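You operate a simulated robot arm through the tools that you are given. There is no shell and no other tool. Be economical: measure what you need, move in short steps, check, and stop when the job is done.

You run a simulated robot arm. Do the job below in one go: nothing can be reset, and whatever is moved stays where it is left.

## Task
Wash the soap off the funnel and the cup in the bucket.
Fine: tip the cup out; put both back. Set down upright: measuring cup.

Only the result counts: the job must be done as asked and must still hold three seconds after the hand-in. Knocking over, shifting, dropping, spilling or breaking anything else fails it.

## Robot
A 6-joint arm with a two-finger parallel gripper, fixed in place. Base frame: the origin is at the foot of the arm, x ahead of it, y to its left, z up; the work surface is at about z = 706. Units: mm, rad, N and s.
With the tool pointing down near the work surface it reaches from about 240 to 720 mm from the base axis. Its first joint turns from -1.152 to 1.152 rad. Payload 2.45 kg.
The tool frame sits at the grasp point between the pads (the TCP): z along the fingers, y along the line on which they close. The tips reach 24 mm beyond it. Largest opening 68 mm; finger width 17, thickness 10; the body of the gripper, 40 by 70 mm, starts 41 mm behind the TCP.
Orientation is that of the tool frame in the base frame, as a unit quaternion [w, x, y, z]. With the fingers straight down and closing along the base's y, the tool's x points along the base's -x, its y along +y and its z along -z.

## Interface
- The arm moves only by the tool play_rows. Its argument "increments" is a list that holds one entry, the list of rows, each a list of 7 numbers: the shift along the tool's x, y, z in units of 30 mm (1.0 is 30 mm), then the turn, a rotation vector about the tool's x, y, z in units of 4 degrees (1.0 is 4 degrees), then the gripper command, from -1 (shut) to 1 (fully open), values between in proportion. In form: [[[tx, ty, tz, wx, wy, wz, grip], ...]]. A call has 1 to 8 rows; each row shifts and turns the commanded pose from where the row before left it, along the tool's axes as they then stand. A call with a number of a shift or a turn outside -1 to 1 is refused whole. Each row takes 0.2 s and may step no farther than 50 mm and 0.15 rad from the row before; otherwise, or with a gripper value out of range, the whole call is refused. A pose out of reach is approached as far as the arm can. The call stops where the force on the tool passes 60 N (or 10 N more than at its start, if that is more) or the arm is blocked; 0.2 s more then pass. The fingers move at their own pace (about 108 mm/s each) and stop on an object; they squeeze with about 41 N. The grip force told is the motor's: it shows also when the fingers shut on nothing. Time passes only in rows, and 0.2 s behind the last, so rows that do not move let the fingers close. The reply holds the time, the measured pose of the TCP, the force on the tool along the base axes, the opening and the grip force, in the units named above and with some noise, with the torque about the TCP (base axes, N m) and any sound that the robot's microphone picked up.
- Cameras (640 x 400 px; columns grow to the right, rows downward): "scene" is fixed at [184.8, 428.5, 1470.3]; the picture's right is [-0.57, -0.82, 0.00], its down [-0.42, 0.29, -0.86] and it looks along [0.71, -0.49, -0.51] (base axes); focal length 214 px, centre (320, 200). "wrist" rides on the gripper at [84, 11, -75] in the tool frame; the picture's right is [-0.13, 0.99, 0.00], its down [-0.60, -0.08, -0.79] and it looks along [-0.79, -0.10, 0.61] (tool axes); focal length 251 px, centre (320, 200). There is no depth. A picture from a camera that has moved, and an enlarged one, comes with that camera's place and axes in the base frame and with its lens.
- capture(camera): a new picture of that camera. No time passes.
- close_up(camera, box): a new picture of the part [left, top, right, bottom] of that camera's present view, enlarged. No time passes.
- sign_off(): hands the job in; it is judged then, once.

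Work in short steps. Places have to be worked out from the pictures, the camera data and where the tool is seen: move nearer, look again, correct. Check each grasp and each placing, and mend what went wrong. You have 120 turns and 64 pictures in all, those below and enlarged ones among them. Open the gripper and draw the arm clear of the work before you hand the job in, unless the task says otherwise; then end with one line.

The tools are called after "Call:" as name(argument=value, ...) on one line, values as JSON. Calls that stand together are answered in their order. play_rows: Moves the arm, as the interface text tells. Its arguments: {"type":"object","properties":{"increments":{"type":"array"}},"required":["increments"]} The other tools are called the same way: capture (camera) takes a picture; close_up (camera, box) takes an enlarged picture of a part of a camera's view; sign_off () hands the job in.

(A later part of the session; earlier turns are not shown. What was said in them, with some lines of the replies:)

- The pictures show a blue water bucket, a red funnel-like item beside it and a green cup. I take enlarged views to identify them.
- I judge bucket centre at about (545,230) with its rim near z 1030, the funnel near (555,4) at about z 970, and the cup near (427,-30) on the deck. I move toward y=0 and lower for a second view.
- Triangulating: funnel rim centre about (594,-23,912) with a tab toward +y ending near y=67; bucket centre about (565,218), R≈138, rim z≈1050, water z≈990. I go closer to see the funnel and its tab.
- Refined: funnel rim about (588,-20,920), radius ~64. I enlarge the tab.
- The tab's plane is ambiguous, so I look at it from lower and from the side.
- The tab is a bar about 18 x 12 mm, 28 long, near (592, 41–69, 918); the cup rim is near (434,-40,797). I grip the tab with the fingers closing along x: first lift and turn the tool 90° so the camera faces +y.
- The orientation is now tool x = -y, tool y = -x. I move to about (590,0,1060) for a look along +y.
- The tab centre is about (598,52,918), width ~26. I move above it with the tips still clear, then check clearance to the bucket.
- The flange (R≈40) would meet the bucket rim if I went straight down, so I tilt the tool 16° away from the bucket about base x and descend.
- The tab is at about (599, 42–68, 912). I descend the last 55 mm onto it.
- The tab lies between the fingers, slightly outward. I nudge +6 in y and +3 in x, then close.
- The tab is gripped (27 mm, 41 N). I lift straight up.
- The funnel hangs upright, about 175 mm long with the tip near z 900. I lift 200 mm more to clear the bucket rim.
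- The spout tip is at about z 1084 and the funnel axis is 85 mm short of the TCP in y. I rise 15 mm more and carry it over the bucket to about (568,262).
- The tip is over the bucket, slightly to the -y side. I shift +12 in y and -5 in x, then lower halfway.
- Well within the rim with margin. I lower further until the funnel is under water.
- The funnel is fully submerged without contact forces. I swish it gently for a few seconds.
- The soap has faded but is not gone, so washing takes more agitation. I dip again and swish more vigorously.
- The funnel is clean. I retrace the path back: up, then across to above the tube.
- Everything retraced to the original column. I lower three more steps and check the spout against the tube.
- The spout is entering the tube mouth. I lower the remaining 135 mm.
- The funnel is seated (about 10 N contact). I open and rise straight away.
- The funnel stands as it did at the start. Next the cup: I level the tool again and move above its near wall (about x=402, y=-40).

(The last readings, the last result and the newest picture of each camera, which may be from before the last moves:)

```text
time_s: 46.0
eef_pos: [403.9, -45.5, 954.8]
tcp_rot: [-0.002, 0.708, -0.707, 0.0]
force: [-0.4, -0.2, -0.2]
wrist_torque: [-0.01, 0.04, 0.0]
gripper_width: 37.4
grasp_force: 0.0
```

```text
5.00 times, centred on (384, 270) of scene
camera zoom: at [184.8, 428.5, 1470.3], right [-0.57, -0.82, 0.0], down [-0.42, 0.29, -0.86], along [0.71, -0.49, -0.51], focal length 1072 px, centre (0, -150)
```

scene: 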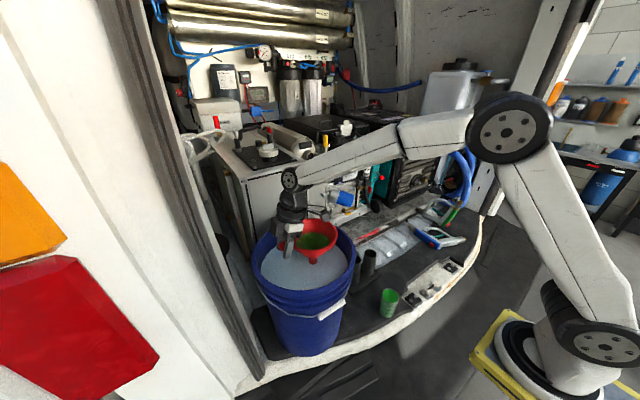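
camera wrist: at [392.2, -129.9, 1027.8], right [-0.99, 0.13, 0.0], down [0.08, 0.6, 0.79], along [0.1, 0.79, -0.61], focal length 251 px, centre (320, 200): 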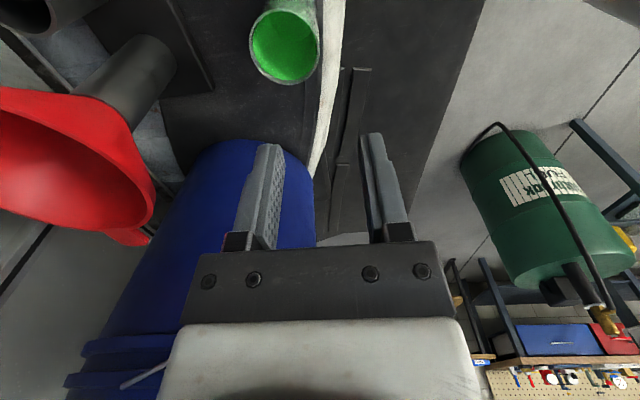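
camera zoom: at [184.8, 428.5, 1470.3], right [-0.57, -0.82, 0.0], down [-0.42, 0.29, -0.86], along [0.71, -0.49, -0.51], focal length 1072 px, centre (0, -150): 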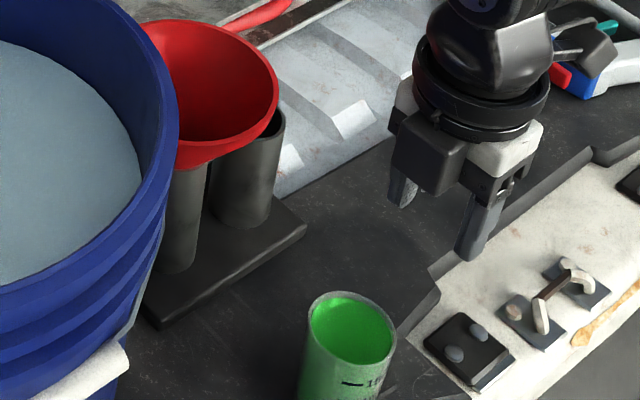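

The cup rim centre is about (433,-40), diameter ~60, near wall at x≈404. I lower until the tips are just above the rim and check the alignment.

Call:
play_rows(increments=[[[-0.15, 0, 0.9, 0, 0, 0, 0.1], [0, 0, 0.9, 0, 0, 0, 0.1], [0, 0, 0.9, 0, 0, 0, 0.1], [0, 0, 0.9, 0, 0, 0, 0.1]]])

Call:
capture(camera="wrist")

Call:
close_up(camera="scene", box=[352, 260, 432, 310])

```text
time_s: 47.0
eef_pos: [403.2, -39.0, 845.3]
tcp_rot: [0.002, -0.707, 0.707, 0.0]
force: [0.5, 0.1, -0.5]
wrist_torque: [-0.01, 0.0, 0.0]
gripper_width: 37.4
grasp_force: 0.0
```

```text
24 pictures are left
camera wrist: at [391.2, -123.5, 918.6], right [-0.99, 0.13, 0.0], down [0.08, 0.6, 0.79], along [0.1, 0.79, -0.61], focal length 251 px, centre (320, 200)
```

wrist: 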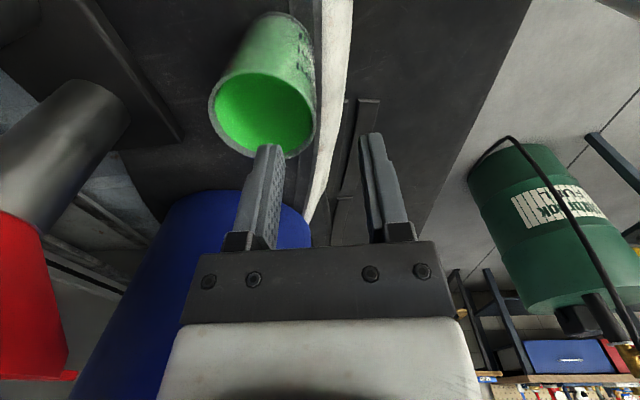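

```text
8.00 times, centred on (392, 285) of scene
camera zoom: at [184.8, 428.5, 1470.3], right [-0.57, -0.82, 0.0], down [-0.42, 0.29, -0.86], along [0.71, -0.49, -0.51], focal length 1716 px, centre (-256, -480)
```

zoom: 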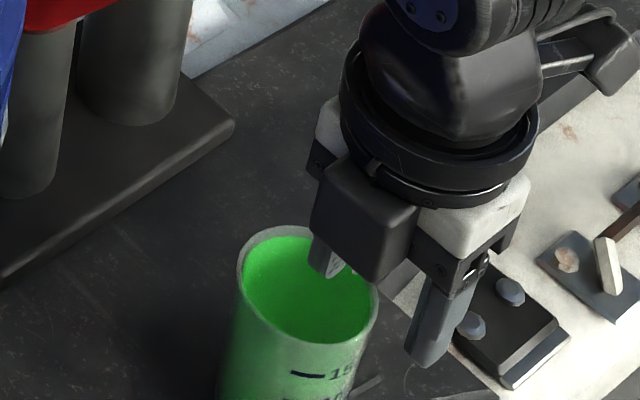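

Alignment is good: near wall at x≈403 between the fingers. I shift y by -3 and lower to z≈782, then close.

Call:
play_rows(increments=[[[0.12, -0.03, 0.7, 0, 0, 0, 0.1], [0, 0, 0.7, 0, 0, 0, 0.1], [0, 0, 0.7, 0, 0, 0, 0.1], [0, 0, 0, 0, 0, 0, -0.5], [0, 0, 0, 0, 0, 0, -1], [0, 0, 0, 0, 0, 0, -1], [0, 0, 0, 0, 0, 0, -1]]])

Call:
capture(camera="wrist")

```text
time_s: 48.6
eef_pos: [405.4, -44.3, 784.6]
tcp_rot: [-0.001, 0.707, -0.707, 0.001]
force: [2.6, 2.0, 7.5]
wrist_torque: [0.19, -0.54, 0.15]
gripper_width: 4.4
grasp_force: 27.7
```

```text
22 pictures are left
camera wrist: at [394.9, -128.7, 858.3], right [-0.99, 0.13, 0.0], down [0.08, 0.6, 0.79], along [0.1, 0.79, -0.61], focal length 251 px, centre (320, 200)
```

wrist: 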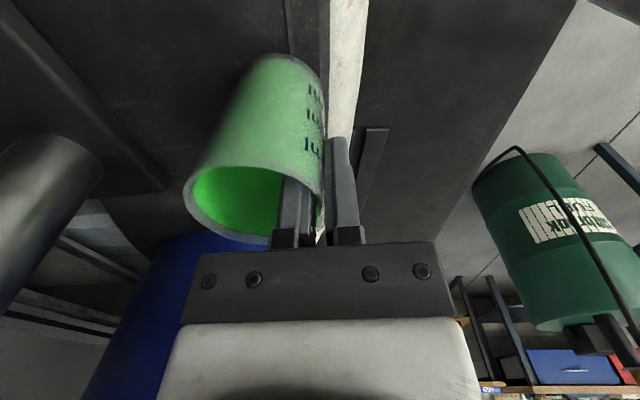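

The wall is pinched (4.4 mm). I let the grip settle and lift slightly to check.

Call:
play_rows(increments=[[[0, 0, 0, 0, 0, 0, -1], [0, 0, 0, 0, 0, 0, -1], [0, 0, -0.5, 0, 0, 0, -1], [0, 0, -0.5, 0, 0, 0, -1]]])

Call:
capture(camera="wrist")

```text
time_s: 49.6
eef_pos: [403.9, -45.4, 813.9]
tcp_rot: [0.001, 0.707, -0.707, 0.001]
force: [-0.8, 0.5, -0.5]
wrist_torque: [-0.04, 0.04, -0.03]
gripper_width: 4.0
grasp_force: 27.6
```

```text
21 pictures are left
camera wrist: at [393.4, -129.4, 888.4], right [-0.99, 0.13, 0.0], down [0.08, 0.6, 0.79], along [0.1, 0.79, -0.61], focal length 251 px, centre (320, 200)
```

wrist: 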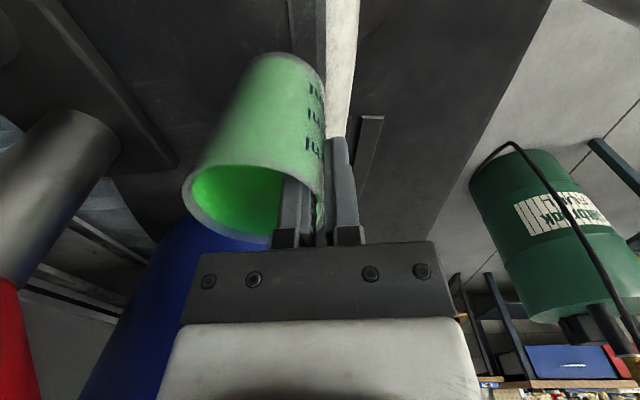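

The cup is held firmly. I lift it high and carry it over the bucket centre.

Call:
play_rows(increments=[[[0, 0, -1, 0, 0, 0, -1], [0, 0, -1, 0, 0, 0, -1], [0, 0, -1, 0, 0, 0, -1], [0, 0, -1, 0, 0, 0, -1], [0, 0, -1, 0, 0, 0, -1], [0, 0, -1, 0, 0, 0, -1]]])

Call:
play_rows(increments=[[[0, 0, -1, 0, 0, 0, -1], [0, 0, -1, 0, 0, 0, -1], [0, 0, -1, 0, 0, 0, -1], [0, 0, -1, 0, 0, 0, -1], [0, 0, -1, 0, 0, 0, -1], [0, 0, -1, 0, 0, 0, -1]]])

Call:
play_rows(increments=[[[-0.97, -0.47, 0, 0, 0, 0, -1], [-0.97, -0.47, 0, 0, 0, 0, -1], [-0.97, -0.47, 0, 0, 0, 0, -1], [-0.97, -0.47, 0, 0, 0, 0, -1], [-0.97, -0.47, 0, 0, 0, 0, -1], [-0.97, -0.47, 0, 0, 0, 0, -1], [-0.97, -0.47, 0, 0, 0, 0, -1], [-0.97, -0.47, 0, 0, 0, 0, -1]]])

Call:
play_rows(increments=[[[-0.97, -0.47, 0, 0, 0, 0, -1], [0, 0, 0, 0, 0, 0, -1]]])

Call:
capture(camera="scene")

```text
time_s: 51.0
eef_pos: [400.9, -44.5, 993.2]
tcp_rot: [0.0, 0.708, -0.707, -0.001]
force: [-0.2, 0.2, -1.0]
wrist_torque: [0.02, -0.01, 0.0]
gripper_width: 4.0
grasp_force: 27.3
```

```text
time_s: 52.4
eef_pos: [407.3, -45.8, 1173.3]
tcp_rot: [0.0, -0.707, 0.708, 0.001]
force: [-0.2, -0.2, -0.1]
wrist_torque: [-0.04, 0.0, -0.01]
gripper_width: 3.9
grasp_force: 27.3
```

```text
time_s: 54.2
eef_pos: [517.5, 188.7, 1174.0]
tcp_rot: [0.001, -0.707, 0.708, 0.0]
force: [-0.9, 0.2, 0.3]
wrist_torque: [-0.03, -0.01, -0.03]
gripper_width: 4.2
grasp_force: 27.7
```

```text
time_s: 54.8
eef_pos: [530.6, 218.0, 1173.3]
tcp_rot: [0.0, 0.707, -0.707, 0.0]
force: [0.2, -1.1, 0.1]
wrist_torque: [-0.01, -0.01, 0.02]
gripper_width: 4.1
grasp_force: 27.1
```

```text
20 pictures are left
```

scene: 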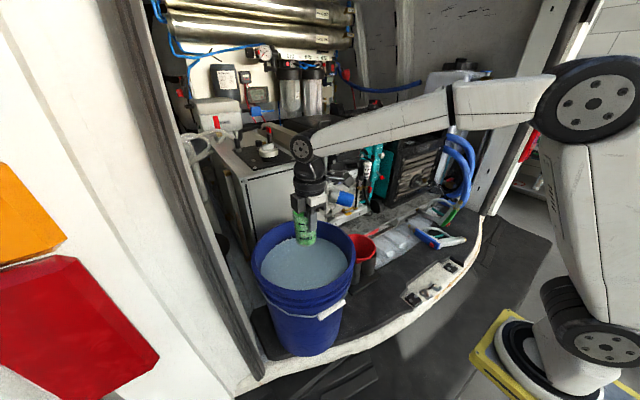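

The cup is over the bucket. I lower it until it is fully under water.

Call:
play_rows(increments=[[[0, 0, 0.91, 0, 0, 0, -1], [0, 0, 0.91, 0, 0, 0, -1], [0, 0, 0.91, 0, 0, 0, -1], [0, 0, 0.91, 0, 0, 0, -1], [0, 0, 0.91, 0, 0, 0, -1], [0, 0, 0.91, 0, 0, 0, -1], [0, 0, 0.91, 0, 0, 0, -1], [0, 0, 0.91, 0, 0, 0, -1]]])

Call:
close_up(camera="scene", box=[220, 160, 412, 280])

```text
time_s: 56.6
eef_pos: [529.3, 219.1, 956.2]
tcp_rot: [-0.001, 0.708, -0.706, 0.001]
force: [2.1, 3.7, 2.0]
wrist_torque: [-0.66, 0.32, 0.14]
gripper_width: 3.9
grasp_force: 27.8
```

```text
3.33 times, centred on (316, 220) of scene
camera zoom: at [184.8, 428.6, 1470.2], right [-0.57, -0.82, 0.0], down [-0.42, 0.29, -0.86], along [0.71, -0.49, -0.51], focal length 715 px, centre (333, 133)
```

zoom: 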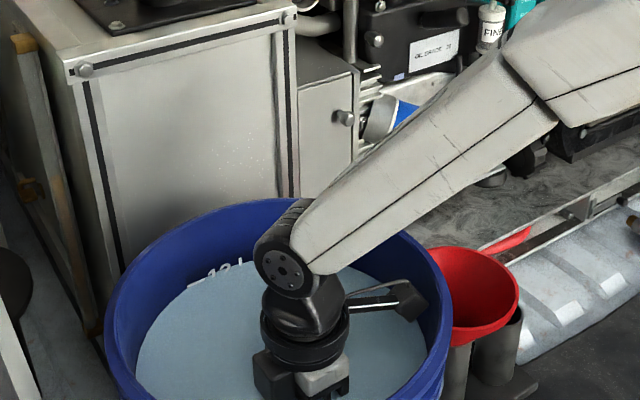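

There is a small contact-like reading; the camera may be near the bucket wall. I shift 15 mm in +y and re-read.

Call:
play_rows(increments=[[[-0.25, 0, 0, 0, 0, 0, -1], [-0.25, -0.3, 0, 0, 0, 0, -1], [0, 0, 0, 0, 0, 0, -1]]])

Call:
capture(camera="wrist")

```text
time_s: 57.4
eef_pos: [538.6, 234.0, 955.5]
tcp_rot: [0.0, -0.707, 0.707, -0.001]
force: [0.1, -0.2, -2.4]
wrist_torque: [-0.02, 0.05, 0.02]
gripper_width: 3.8
grasp_force: 27.4
```

```text
18 pictures are left
camera wrist: at [527.4, 150.2, 1029.7], right [-0.99, 0.13, 0.0], down [0.08, 0.6, 0.79], along [0.1, 0.79, -0.61], focal length 251 px, centre (320, 200)
```

wrist: 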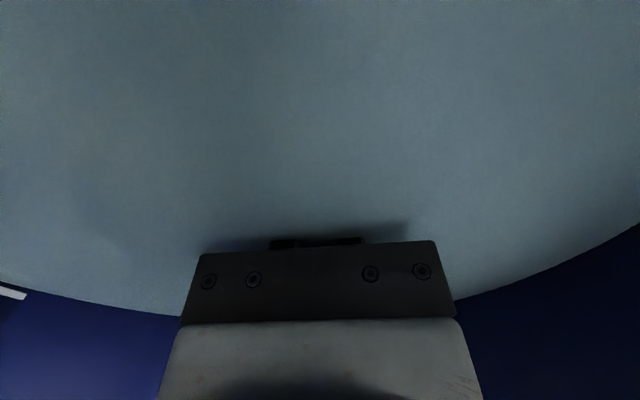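

The contact is gone. I swish between x 538 and 565 for about five seconds.

Call:
play_rows(increments=[[[0, -0.9, 0, 0, 0, 0, -1], [0, 0.9, 0, 0, 0, 0, -1], [0, -0.9, 0, 0, 0, 0, -1], [0, 0.9, 0, 0, 0, 0, -1], [0, -0.9, 0, 0, 0, 0, -1], [0, 0.9, 0, 0, 0, 0, -1], [0, -0.9, 0, 0, 0, 0, -1], [0, 0.9, 0, 0, 0, 0, -1]]])

Call:
play_rows(increments=[[[0, -0.9, 0, 0, 0, 0, -1], [0, 0.9, 0, 0, 0, 0, -1], [0, -0.9, 0, 0, 0, 0, -1], [0, 0.9, 0, 0, 0, 0, -1], [0, -0.9, 0, 0, 0, 0, -1], [0, 0.9, 0, 0, 0, 0, -1], [0, -0.9, 0, 0, 0, 0, -1], [0, 0.9, 0, 0, 0, 0, -1]]])

Call:
play_rows(increments=[[[0, -0.9, 0, 0, 0, 0, -1], [0, 0.9, 0, 0, 0, 0, -1], [0, -0.9, 0, 0, 0, 0, -1], [0, 0.9, 0, 0, 0, 0, -1], [0, -0.9, 0, 0, 0, 0, -1], [0, 0.9, 0, 0, 0, 0, -1], [0, -0.9, 0, 0, 0, 0, -1], [0, 0.9, 0, 0, 0, 0, -1]]])

Call:
play_rows(increments=[[[0, -0.2, -0.91, 0, 0, 0, -1], [0, 0, -0.91, 0, 0, 0, -1], [0, 0, -0.91, 0, 0, 0, -1], [0, 0, -0.91, 0, 0, 0, -1], [0, 0, -0.91, 0, 0, 0, -1]]])

Call:
capture(camera="wrist")

Call:
close_up(camera="scene", box=[220, 160, 412, 280])

```text
time_s: 59.2
eef_pos: [538.6, 234.6, 954.7]
tcp_rot: [-0.001, 0.707, -0.707, 0.0]
force: [-1.0, 0.2, -1.6]
wrist_torque: [0.03, 0.08, -0.01]
gripper_width: 3.8
grasp_force: 27.4
```

```text
time_s: 61.0
eef_pos: [539.1, 232.1, 955.8]
tcp_rot: [0.001, -0.707, 0.707, 0.001]
force: [0.1, 0.7, -2.5]
wrist_torque: [0.02, 0.04, 0.0]
gripper_width: 3.9
grasp_force: 27.3
```

```text
time_s: 62.8
eef_pos: [539.3, 233.2, 958.1]
tcp_rot: [0.0, 0.707, -0.707, -0.001]
force: [0.7, -0.2, -2.2]
wrist_torque: [0.02, 0.03, -0.01]
gripper_width: 4.1
grasp_force: 28.1
```

```text
time_s: 64.0
eef_pos: [544.9, 231.0, 1095.4]
tcp_rot: [0.001, -0.707, 0.708, 0.0]
force: [0.5, 0.0, -3.3]
wrist_torque: [0.01, 0.09, -0.01]
gripper_width: 3.9
grasp_force: 27.1
```

```text
17 pictures are left
camera wrist: at [533.1, 147.3, 1169.4], right [-0.99, 0.13, 0.0], down [0.08, 0.6, 0.79], along [0.1, 0.79, -0.61], focal length 251 px, centre (320, 200)
```

wrist: 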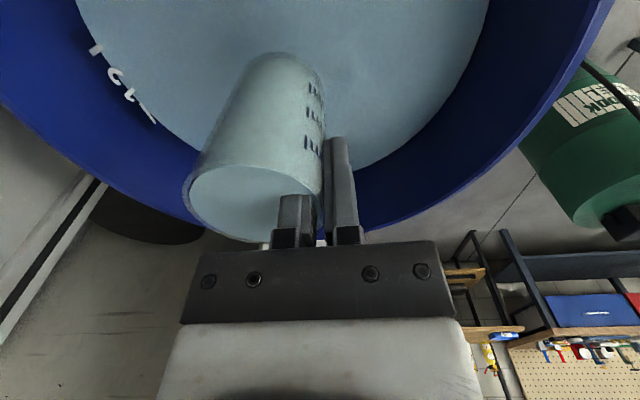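

```text
3.33 times, centred on (316, 220) of scene
camera zoom: at [184.8, 428.5, 1470.3], right [-0.57, -0.82, 0.0], down [-0.42, 0.29, -0.86], along [0.71, -0.49, -0.51], focal length 715 px, centre (333, 133)
```

zoom: 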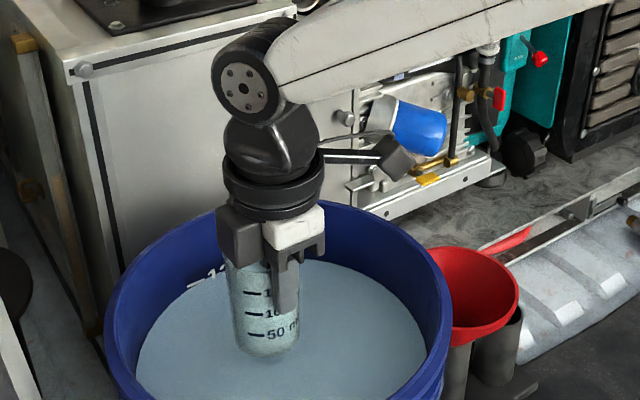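

The cup is clean and full of water. I raise it about 75 mm and tip it forward by pitching the tool up, over the bucket centre.

Call:
play_rows(increments=[[[0, -0.15, -0.85, 0, 0, 0, -1], [0, -0.15, -0.85, 0, 0, 0, -1], [0, -0.1, -0.85, 0, 0, 0, -1], [0, 0, 0, 1, 0, 0, -1], [0, 0, 0, 1, 0, 0, -1], [0, 0, 0, 1, 0, 0, -1], [0, 0, 0, 1, 0, 0, -1], [0, 0, 0, 1, 0, 0, -1]]])

Call:
play_rows(increments=[[[0, 0, 0, 1, 0, 0, -1], [0, 0, 0, 1, 0, 0, -1], [0, 0, 0, 1, 0, 0, -1], [0, 0, 0, 1, 0, 0, -1], [0, 0, 0, 1, 0, 0, -1]]])

Call:
close_up(camera="scene", box=[200, 100, 456, 260])

```text
time_s: 65.8
eef_pos: [556.3, 232.0, 1168.3]
tcp_rot: [0.124, -0.696, 0.697, -0.123]
force: [0.1, 0.2, -2.2]
wrist_torque: [-0.03, 0.07, -0.03]
gripper_width: 3.8
grasp_force: 27.0
```

```text
time_s: 67.0
eef_pos: [556.6, 232.4, 1169.8]
tcp_rot: [0.243, -0.664, 0.665, -0.242]
force: [1.2, -0.4, -2.1]
wrist_torque: [0.01, 0.13, 0.0]
gripper_width: 3.6
grasp_force: 27.0
```

```text
2.50 times, centred on (328, 180) of scene
camera zoom: at [184.8, 428.5, 1470.3], right [-0.57, -0.82, 0.0], down [-0.42, 0.29, -0.86], along [0.71, -0.49, -0.51], focal length 536 px, centre (300, 250)
```

zoom: 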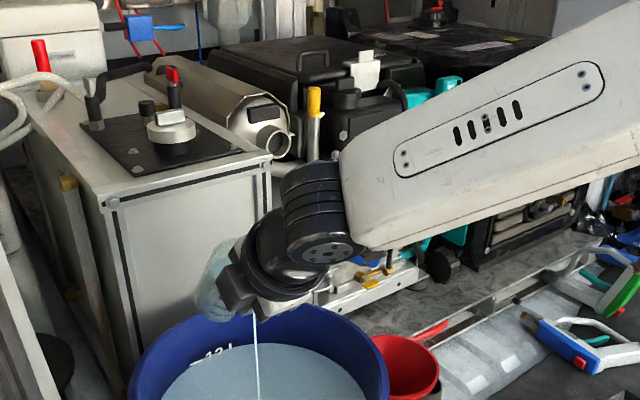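

Water pours in a stream into the bucket. I keep tipping slowly.

Call:
play_rows(increments=[[[0, 0, 0, 1, 0, 0, -1], [0, 0, 0, 1, 0, 0, -1], [0, 0, 0, 1, 0, 0, -1], [0, 0, 0, 1, 0, 0, -1], [0, 0, 0, 1, 0, 0, -1], [0, 0, 0, 1, 0, 0, -1], [0, 0, 0, 1, 0, 0, -1], [0, 0, 0, 1, 0, 0, -1]]])

Call:
play_rows(increments=[[[0, 0, 0, 1, 0, 0, -1], [0, 0, 0, 1, 0, 0, -1], [0, 0, 0, 1, 0, 0, -1], [0, 0, 0, 1, 0, 0, -1], [0, 0, 0, 0, 0, 0, -1]]])

Call:
close_up(camera="scene", box=[200, 100, 456, 260])

```text
time_s: 68.8
eef_pos: [556.5, 232.3, 1169.8]
tcp_rot: [0.417, -0.571, 0.572, -0.417]
force: [0.2, -0.5, -0.8]
wrist_torque: [0.01, 0.03, 0.02]
gripper_width: 3.6
grasp_force: 27.1
```

```text
time_s: 70.0
eef_pos: [557.5, 232.2, 1169.5]
tcp_rot: [-0.492, 0.508, -0.508, 0.492]
force: [-0.8, 0.0, -0.2]
wrist_torque: [0.02, 0.02, 0.01]
gripper_width: 3.4
grasp_force: 27.6
```

```text
2.50 times, centred on (328, 180) of scene
camera zoom: at [184.8, 428.5, 1470.3], right [-0.57, -0.82, 0.0], down [-0.42, 0.29, -0.86], along [0.71, -0.49, -0.51], focal length 536 px, centre (300, 250)
```

zoom: 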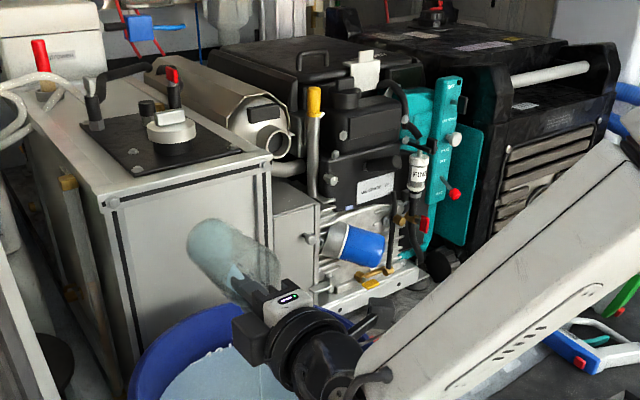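

Nearly empty at 88°. I raise a bit and tip on to about 112°, then wait for the drops.

Call:
play_rows(increments=[[[0, -0.5, 0, 1, 0, 0, -1], [0, -0.5, 0, 1, 0, 0, -1], [0, -0.4, 0, 1, 0, 0, -1], [0, 0, 0, 1, 0, 0, -1], [0, 0, 0, 1, 0, 0, -1], [0, 0, 0, 1, 0, 0, -1], [0, 0, 0, 0, 0, 0, -1], [0, 0, 0, 0, 0, 0, -1]]])

Call:
close_up(camera="scene", box=[200, 100, 456, 260])

Call:
capture(camera="wrist")

```text
time_s: 71.8
eef_pos: [556.6, 232.5, 1211.5]
tcp_rot: [0.587, -0.395, 0.395, -0.586]
force: [-1.2, -0.2, -0.6]
wrist_torque: [-0.04, 0.02, 0.0]
gripper_width: 3.7
grasp_force: 26.8
```

```text
2.50 times, centred on (328, 180) of scene
camera zoom: at [184.8, 428.5, 1470.3], right [-0.57, -0.82, 0.0], down [-0.42, 0.29, -0.86], along [0.71, -0.49, -0.51], focal length 536 px, centre (300, 250)
```

zoom: 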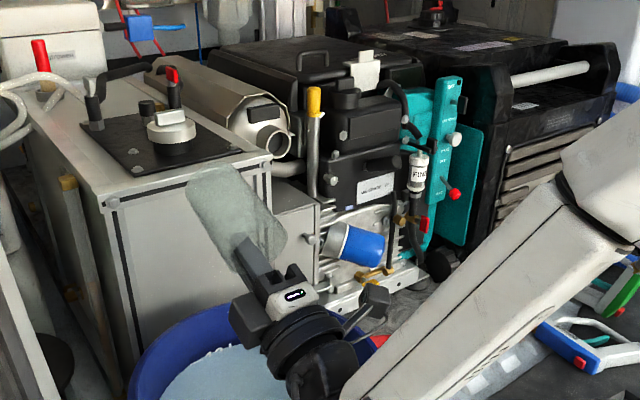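

```text
12 pictures are left
camera wrist: at [489.9, 148.7, 1171.5], right [0.37, 0.13, -0.92], down [-0.76, 0.6, -0.22], along [0.53, 0.79, 0.32], focal length 251 px, centre (320, 200)
```

wrist: 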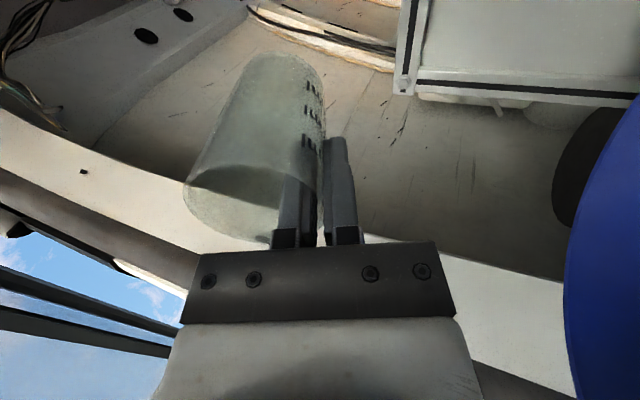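

The cup is empty and unchanged in the grip. I turn it upright again (28 steps back).

Call:
play_rows(increments=[[[0, 0, 0, -1, 0, 0, -1], [0, 0, 0, -1, 0, 0, -1], [0, 0, 0, -1, 0, 0, -1], [0, 0, 0, -1, 0, 0, -1], [0, 0, 0, -1, 0, 0, -1], [0, 0, 0, -1, 0, 0, -1], [0, 0, 0, -1, 0, 0, -1], [0, 0, 0, -1, 0, 0, -1]]])

Call:
play_rows(increments=[[[0, 0, 0, -1, 0, 0, -1], [0, 0, 0, -1, 0, 0, -1], [0, 0, 0, -1, 0, 0, -1], [0, 0, 0, -1, 0, 0, -1], [0, 0, 0, -1, 0, 0, -1], [0, 0, 0, -1, 0, 0, -1], [0, 0, 0, -1, 0, 0, -1], [0, 0, 0, -1, 0, 0, -1]]])

Call:
play_rows(increments=[[[0, 0, 0, -1, 0, 0, -1], [0, 0, 0, -1, 0, 0, -1], [0, 0, 0, -1, 0, 0, -1], [0, 0, 0, -1, 0, 0, -1], [0, 0, 0, -1, 0, 0, -1], [0, 0, 0, -1, 0, 0, -1], [0, 0, 0, -1, 0, 0, -1], [0, 0, 0, -1, 0, 0, -1]]])

Call:
play_rows(increments=[[[0, 0, 0, -1, 0, 0, -1], [0, 0, 0, -1, 0, 0, -1], [0, 0, 0, -1, 0, 0, -1], [0, 0, 0, -1, 0, 0, -1], [0, 0, 0, 0, 0, 0, -1]]])

Call:
capture(camera="wrist")

```text
time_s: 73.6
eef_pos: [556.3, 232.5, 1210.8]
tcp_rot: [0.455, -0.541, 0.542, -0.454]
force: [0.8, 0.0, -0.9]
wrist_torque: [0.02, 0.0, 0.01]
gripper_width: 3.3
grasp_force: 27.3
```

```text
time_s: 75.4
eef_pos: [555.5, 233.9, 1212.6]
tcp_rot: [0.288, -0.646, 0.646, -0.287]
force: [-0.5, -0.5, -0.4]
wrist_torque: [-0.01, 0.01, 0.02]
gripper_width: 3.0
grasp_force: 26.9
```

```text
time_s: 77.2
eef_pos: [556.0, 231.4, 1210.4]
tcp_rot: [0.098, -0.7, 0.701, -0.097]
force: [-1.0, -0.2, -0.3]
wrist_torque: [-0.01, 0.02, 0.01]
gripper_width: 2.9
grasp_force: 27.1
```

```text
time_s: 78.4
eef_pos: [556.2, 232.9, 1210.3]
tcp_rot: [0.0, -0.707, 0.707, 0.0]
force: [0.1, 0.5, -1.1]
wrist_torque: [-0.01, 0.04, 0.0]
gripper_width: 3.0
grasp_force: 26.9
```

```text
11 pictures are left
camera wrist: at [544.6, 148.8, 1284.8], right [-0.99, 0.13, 0.0], down [0.08, 0.6, 0.79], along [0.1, 0.79, -0.61], focal length 251 px, centre (320, 200)
```

wrist: 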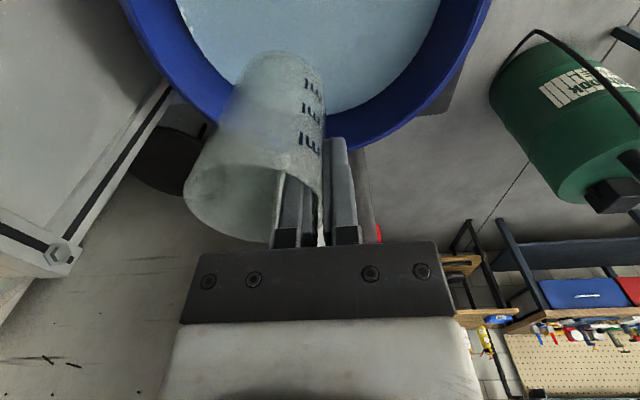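

The cup is upright, empty and clean. I carry it back above its old place.

Call:
play_rows(increments=[[[0.923, 0.509, 0, 0, 0, 0, -1], [0.923, 0.509, 0, 0, 0, 0, -1], [0.923, 0.509, 0, 0, 0, 0, -1], [0.923, 0.509, 0, 0, 0, 0, -1], [0.923, 0.509, 0, 0, 0, 0, -1], [0.923, 0.509, 0, 0, 0, 0, -1], [0.923, 0.509, 0, 0, 0, 0, -1], [0.923, 0.509, 0, 0, 0, 0, -1]]])

Call:
play_rows(increments=[[[0.923, 0.509, 0, 0, 0, 0, -1], [0.923, 0.509, 0, 0, 0, 0, -1], [0, 0, 1, 0, 0, 0, -1], [0, 0, 1, 0, 0, 0, -1], [0, 0, 1, 0, 0, 0, -1], [0, 0, 1, 0, 0, 0, -1], [0, 0, 1, 0, 0, 0, -1], [0, 0, 1, 0, 0, 0, -1]]])

Call:
play_rows(increments=[[[0, 0, 1, 0, 0, 0, -1], [0, 0, 1, 0, 0, 0, -1], [0, 0, 1, 0, 0, 0, -1], [0, 0, 1, 0, 0, 0, -1], [0, 0, 1, 0, 0, 0, -1], [0, 0, 1, 0, 0, 0, -1], [0, 0, 0.6, 0, 0, 0, -1]]])

Call:
capture(camera="wrist")

Call:
close_up(camera="scene", box=[352, 260, 432, 310])

```text
time_s: 80.2
eef_pos: [435.8, 7.5, 1211.7]
tcp_rot: [0.0, -0.707, 0.707, 0.0]
force: [0.5, -0.7, -0.1]
wrist_torque: [-0.01, 0.0, 0.01]
gripper_width: 2.8
grasp_force: 26.9
```

```text
time_s: 82.0
eef_pos: [402.8, -43.5, 1031.1]
tcp_rot: [0.001, -0.707, 0.708, 0.0]
force: [0.4, 0.1, -0.4]
wrist_torque: [0.0, 0.01, 0.04]
gripper_width: 2.5
grasp_force: 26.6
```

```text
time_s: 83.6
eef_pos: [402.4, -43.2, 830.9]
tcp_rot: [0.001, -0.707, 0.707, -0.001]
force: [-0.3, -0.2, -0.4]
wrist_torque: [-0.01, 0.02, -0.01]
gripper_width: 2.5
grasp_force: 26.8
```

```text
10 pictures are left
camera wrist: at [391.5, -128.3, 904.0], right [-0.99, 0.13, 0.0], down [0.08, 0.6, 0.79], along [0.1, 0.79, -0.61], focal length 251 px, centre (320, 200)
```

wrist: 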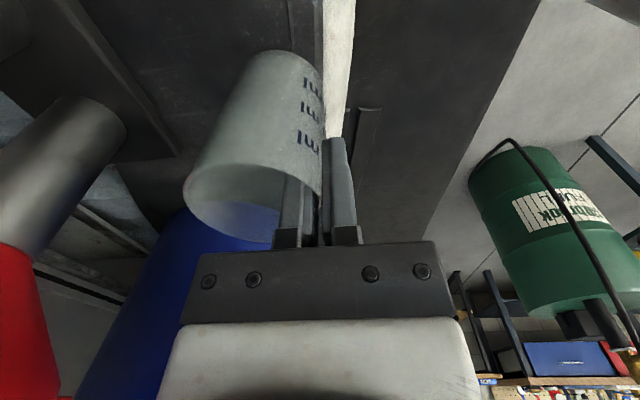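

```text
8.00 times, centred on (392, 285) of scene
camera zoom: at [184.8, 428.5, 1470.3], right [-0.57, -0.82, 0.0], down [-0.42, 0.29, -0.86], along [0.71, -0.49, -0.51], focal length 1716 px, centre (-256, -480)
```

zoom: 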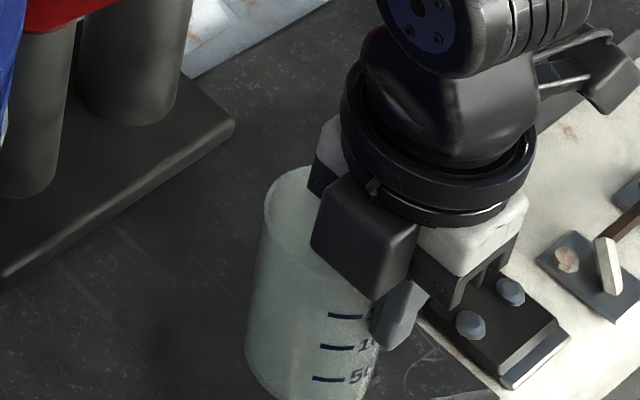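

The cup may be tilted by a few degrees in the grip. I lower gently in small steps, watching the force.

Call:
play_rows(increments=[[[0, 0, 0.5, 0, 0, 0, -1], [0, 0, 0.5, 0, 0, 0, -1], [0, 0, 0.25, 0, 0, 0, -1], [0, 0, 0, 0, 0, 0, -1]]])

Call:
close_up(camera="scene", box=[352, 265, 432, 315])

```text
time_s: 84.6
eef_pos: [403.3, -44.1, 795.1]
tcp_rot: [0.002, -0.707, 0.707, 0.0]
force: [0.7, -0.5, -0.6]
wrist_torque: [-0.01, 0.02, -0.01]
gripper_width: 2.4
grasp_force: 26.7
```

```text
8.00 times, centred on (392, 290) of scene
camera zoom: at [184.8, 428.5, 1470.3], right [-0.57, -0.82, 0.0], down [-0.42, 0.29, -0.86], along [0.71, -0.49, -0.51], focal length 1716 px, centre (-256, -520)
```

zoom: 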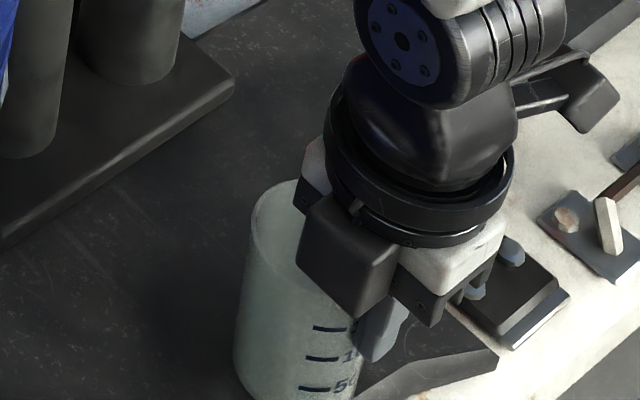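

Still in the air by about 10 mm. I go on in 3 mm steps.

Call:
play_rows(increments=[[[0, 0, 0.1, 0, 0, 0, -1], [0, 0, 0.1, 0, 0, 0, -1], [0, 0, 0, 0, 0, 0, -1]]])

Call:
play_rows(increments=[[[0, 0, 0.1, 0, 0, 0, -1], [0, 0, 0, 0, 0, 0, -1]]])

```text
time_s: 85.4
eef_pos: [404.3, -44.5, 787.5]
tcp_rot: [-0.001, 0.707, -0.707, 0.0]
force: [0.1, 0.4, -0.6]
wrist_torque: [0.01, 0.02, 0.0]
gripper_width: 2.4
grasp_force: 26.7
```

```text
time_s: 86.0
eef_pos: [402.3, -45.5, 785.5]
tcp_rot: [0.001, -0.707, 0.707, 0.0]
force: [-3.8, 0.1, 12.1]
wrist_torque: [0.04, -0.29, 0.0]
gripper_width: 2.3
grasp_force: 26.3
```

The base has touched down (12 N). I release slowly and rise.

Call:
play_rows(increments=[[[0, 0, 0, 0, 0, 0, -0.85], [0, 0, 0, 0, 0, 0, -0.6], [0, 0, 0, 0, 0, 0, -0.3], [0, 0, 0, 0, 0, 0, 0.1], [0, 0, 0, 0, 0, 0, 0.1]]])

Call:
capture(camera="wrist")

```text
time_s: 87.2
eef_pos: [401.1, -44.4, 785.6]
tcp_rot: [-0.001, 0.708, -0.706, 0.0]
force: [0.0, 0.0, 0.3]
wrist_torque: [0.0, -0.02, 0.0]
gripper_width: 37.2
grasp_force: 0.0
```

```text
7 pictures are left
camera wrist: at [391.6, -129.0, 859.2], right [-0.99, 0.13, 0.0], down [0.08, 0.6, 0.79], along [0.1, 0.79, -0.61], focal length 251 px, centre (320, 200)
```

wrist: 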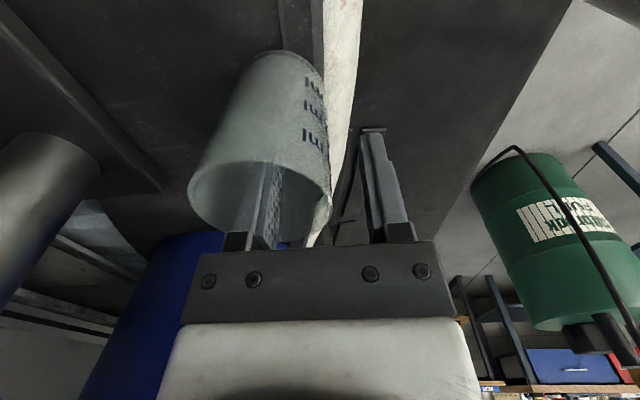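

The cup stands free between the fingers, with no force on the tool. I rise straight up and move clear.

Call:
play_rows(increments=[[[0, 0, -0.5, 0, 0, 0, 0.1], [0, 0, -0.8, 0, 0, 0, 0.1], [0, 0, -1, 0, 0, 0, 0.1], [0, 0, -1, 0, 0, 0, 0.1], [0, 0, -1, 0, 0, 0, 0.1], [0, 0, -1, 0, 0, 0, 0.5], [0, 0, -1, 0, 0, 0, 1], [0, 0, -1, 0, 0, 0, 1]]])

Call:
play_rows(increments=[[[0.7, 0, -1, 0, 0, 0, 1], [0.7, 0, -1, 0, 0, 0, 1], [0.7, 0, -1, 0, 0, 0, 1], [0.7, 0, -1, 0, 0, 0, 1], [0.7, 0, 0, 0, 0, 0, 1], [0.7, 0, 0, 0, 0, 0, 1]]])

Call:
close_up(camera="scene", box=[240, 200, 480, 350])

Call:
close_up(camera="scene", box=[340, 225, 436, 325])

```text
time_s: 89.0
eef_pos: [402.9, -44.6, 1003.7]
tcp_rot: [-0.001, 0.707, -0.707, 0.0]
force: [-0.3, 0.1, -0.4]
wrist_torque: [-0.02, -0.01, 0.01]
gripper_width: 68.1
grasp_force: 0.0
```

```text
time_s: 90.4
eef_pos: [403.0, -171.0, 1125.0]
tcp_rot: [-0.001, 0.707, -0.707, 0.0]
force: [-0.5, 0.4, 0.8]
wrist_torque: [0.0, 0.05, 0.02]
gripper_width: 68.2
grasp_force: 0.2
```

```text
2.67 times, centred on (360, 275) of scene
camera zoom: at [184.8, 428.5, 1470.3], right [-0.57, -0.82, 0.0], down [-0.42, 0.29, -0.86], along [0.71, -0.49, -0.51], focal length 572 px, centre (213, 0)
```

zoom: 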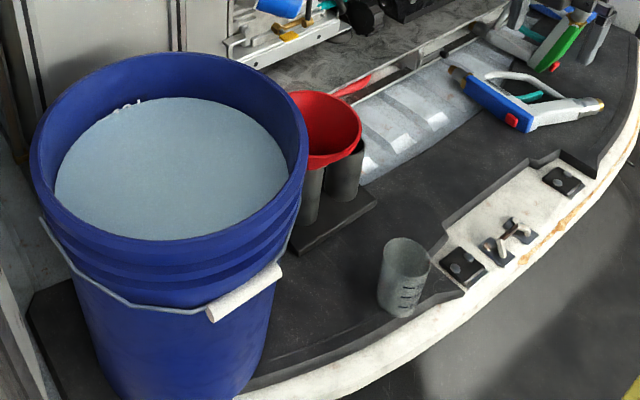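

```text
4.00 times, centred on (388, 275) of scene
camera zoom: at [184.8, 428.5, 1470.3], right [-0.57, -0.82, 0.0], down [-0.42, 0.29, -0.86], along [0.71, -0.49, -0.51], focal length 858 px, centre (48, -100)
```

zoom: 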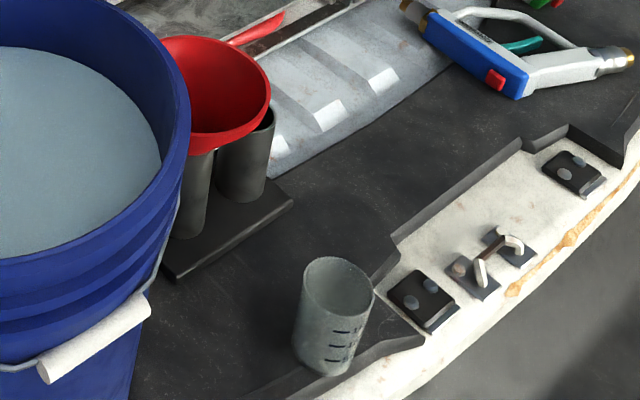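

Both items are clean and in place; the cup is shifted by roughly 10 mm toward the deck lip. I check that it stands level.

Call:
close_up(camera="scene", box=[368, 280, 416, 325])

Call:
capture(camera="wrist")

```text
8.89 times, centred on (392, 302) of scene
camera zoom: at [184.8, 428.5, 1470.3], right [-0.57, -0.82, 0.0], down [-0.42, 0.29, -0.86], along [0.71, -0.49, -0.51], focal length 1906 px, centre (-320, -711)
```

zoom: 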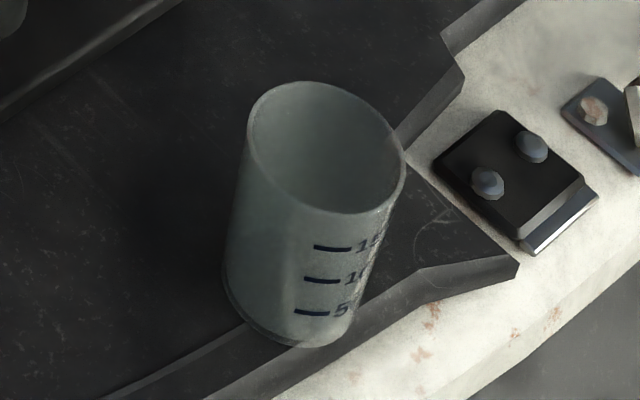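

```text
3 pictures are left
camera wrist: at [392.0, -255.4, 1198.9], right [-0.99, 0.13, 0.0], down [0.08, 0.6, 0.79], along [0.1, 0.79, -0.61], focal length 251 px, centre (320, 200)
```

wrist: 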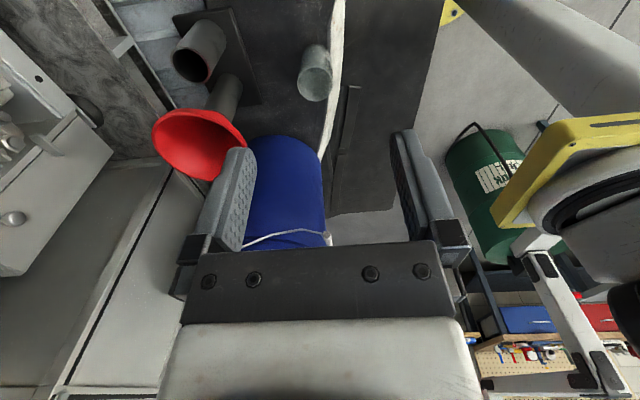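

The cup's axis in the picture matches a vertical one, and its rim is at about (427,-38) against (432,-42) at first. The funnel is seated in its tube, the bucket looks unmoved, the gripper is open and the arm is clear, so I hand in.

Call:
sign_off()

```text
The job is handed in.
```

The funnel and the cup were both washed free of soap in the bucket; I tipped the cup out into the bucket and set it upright about 6 mm from its old spot, and the funnel is back in its tube.
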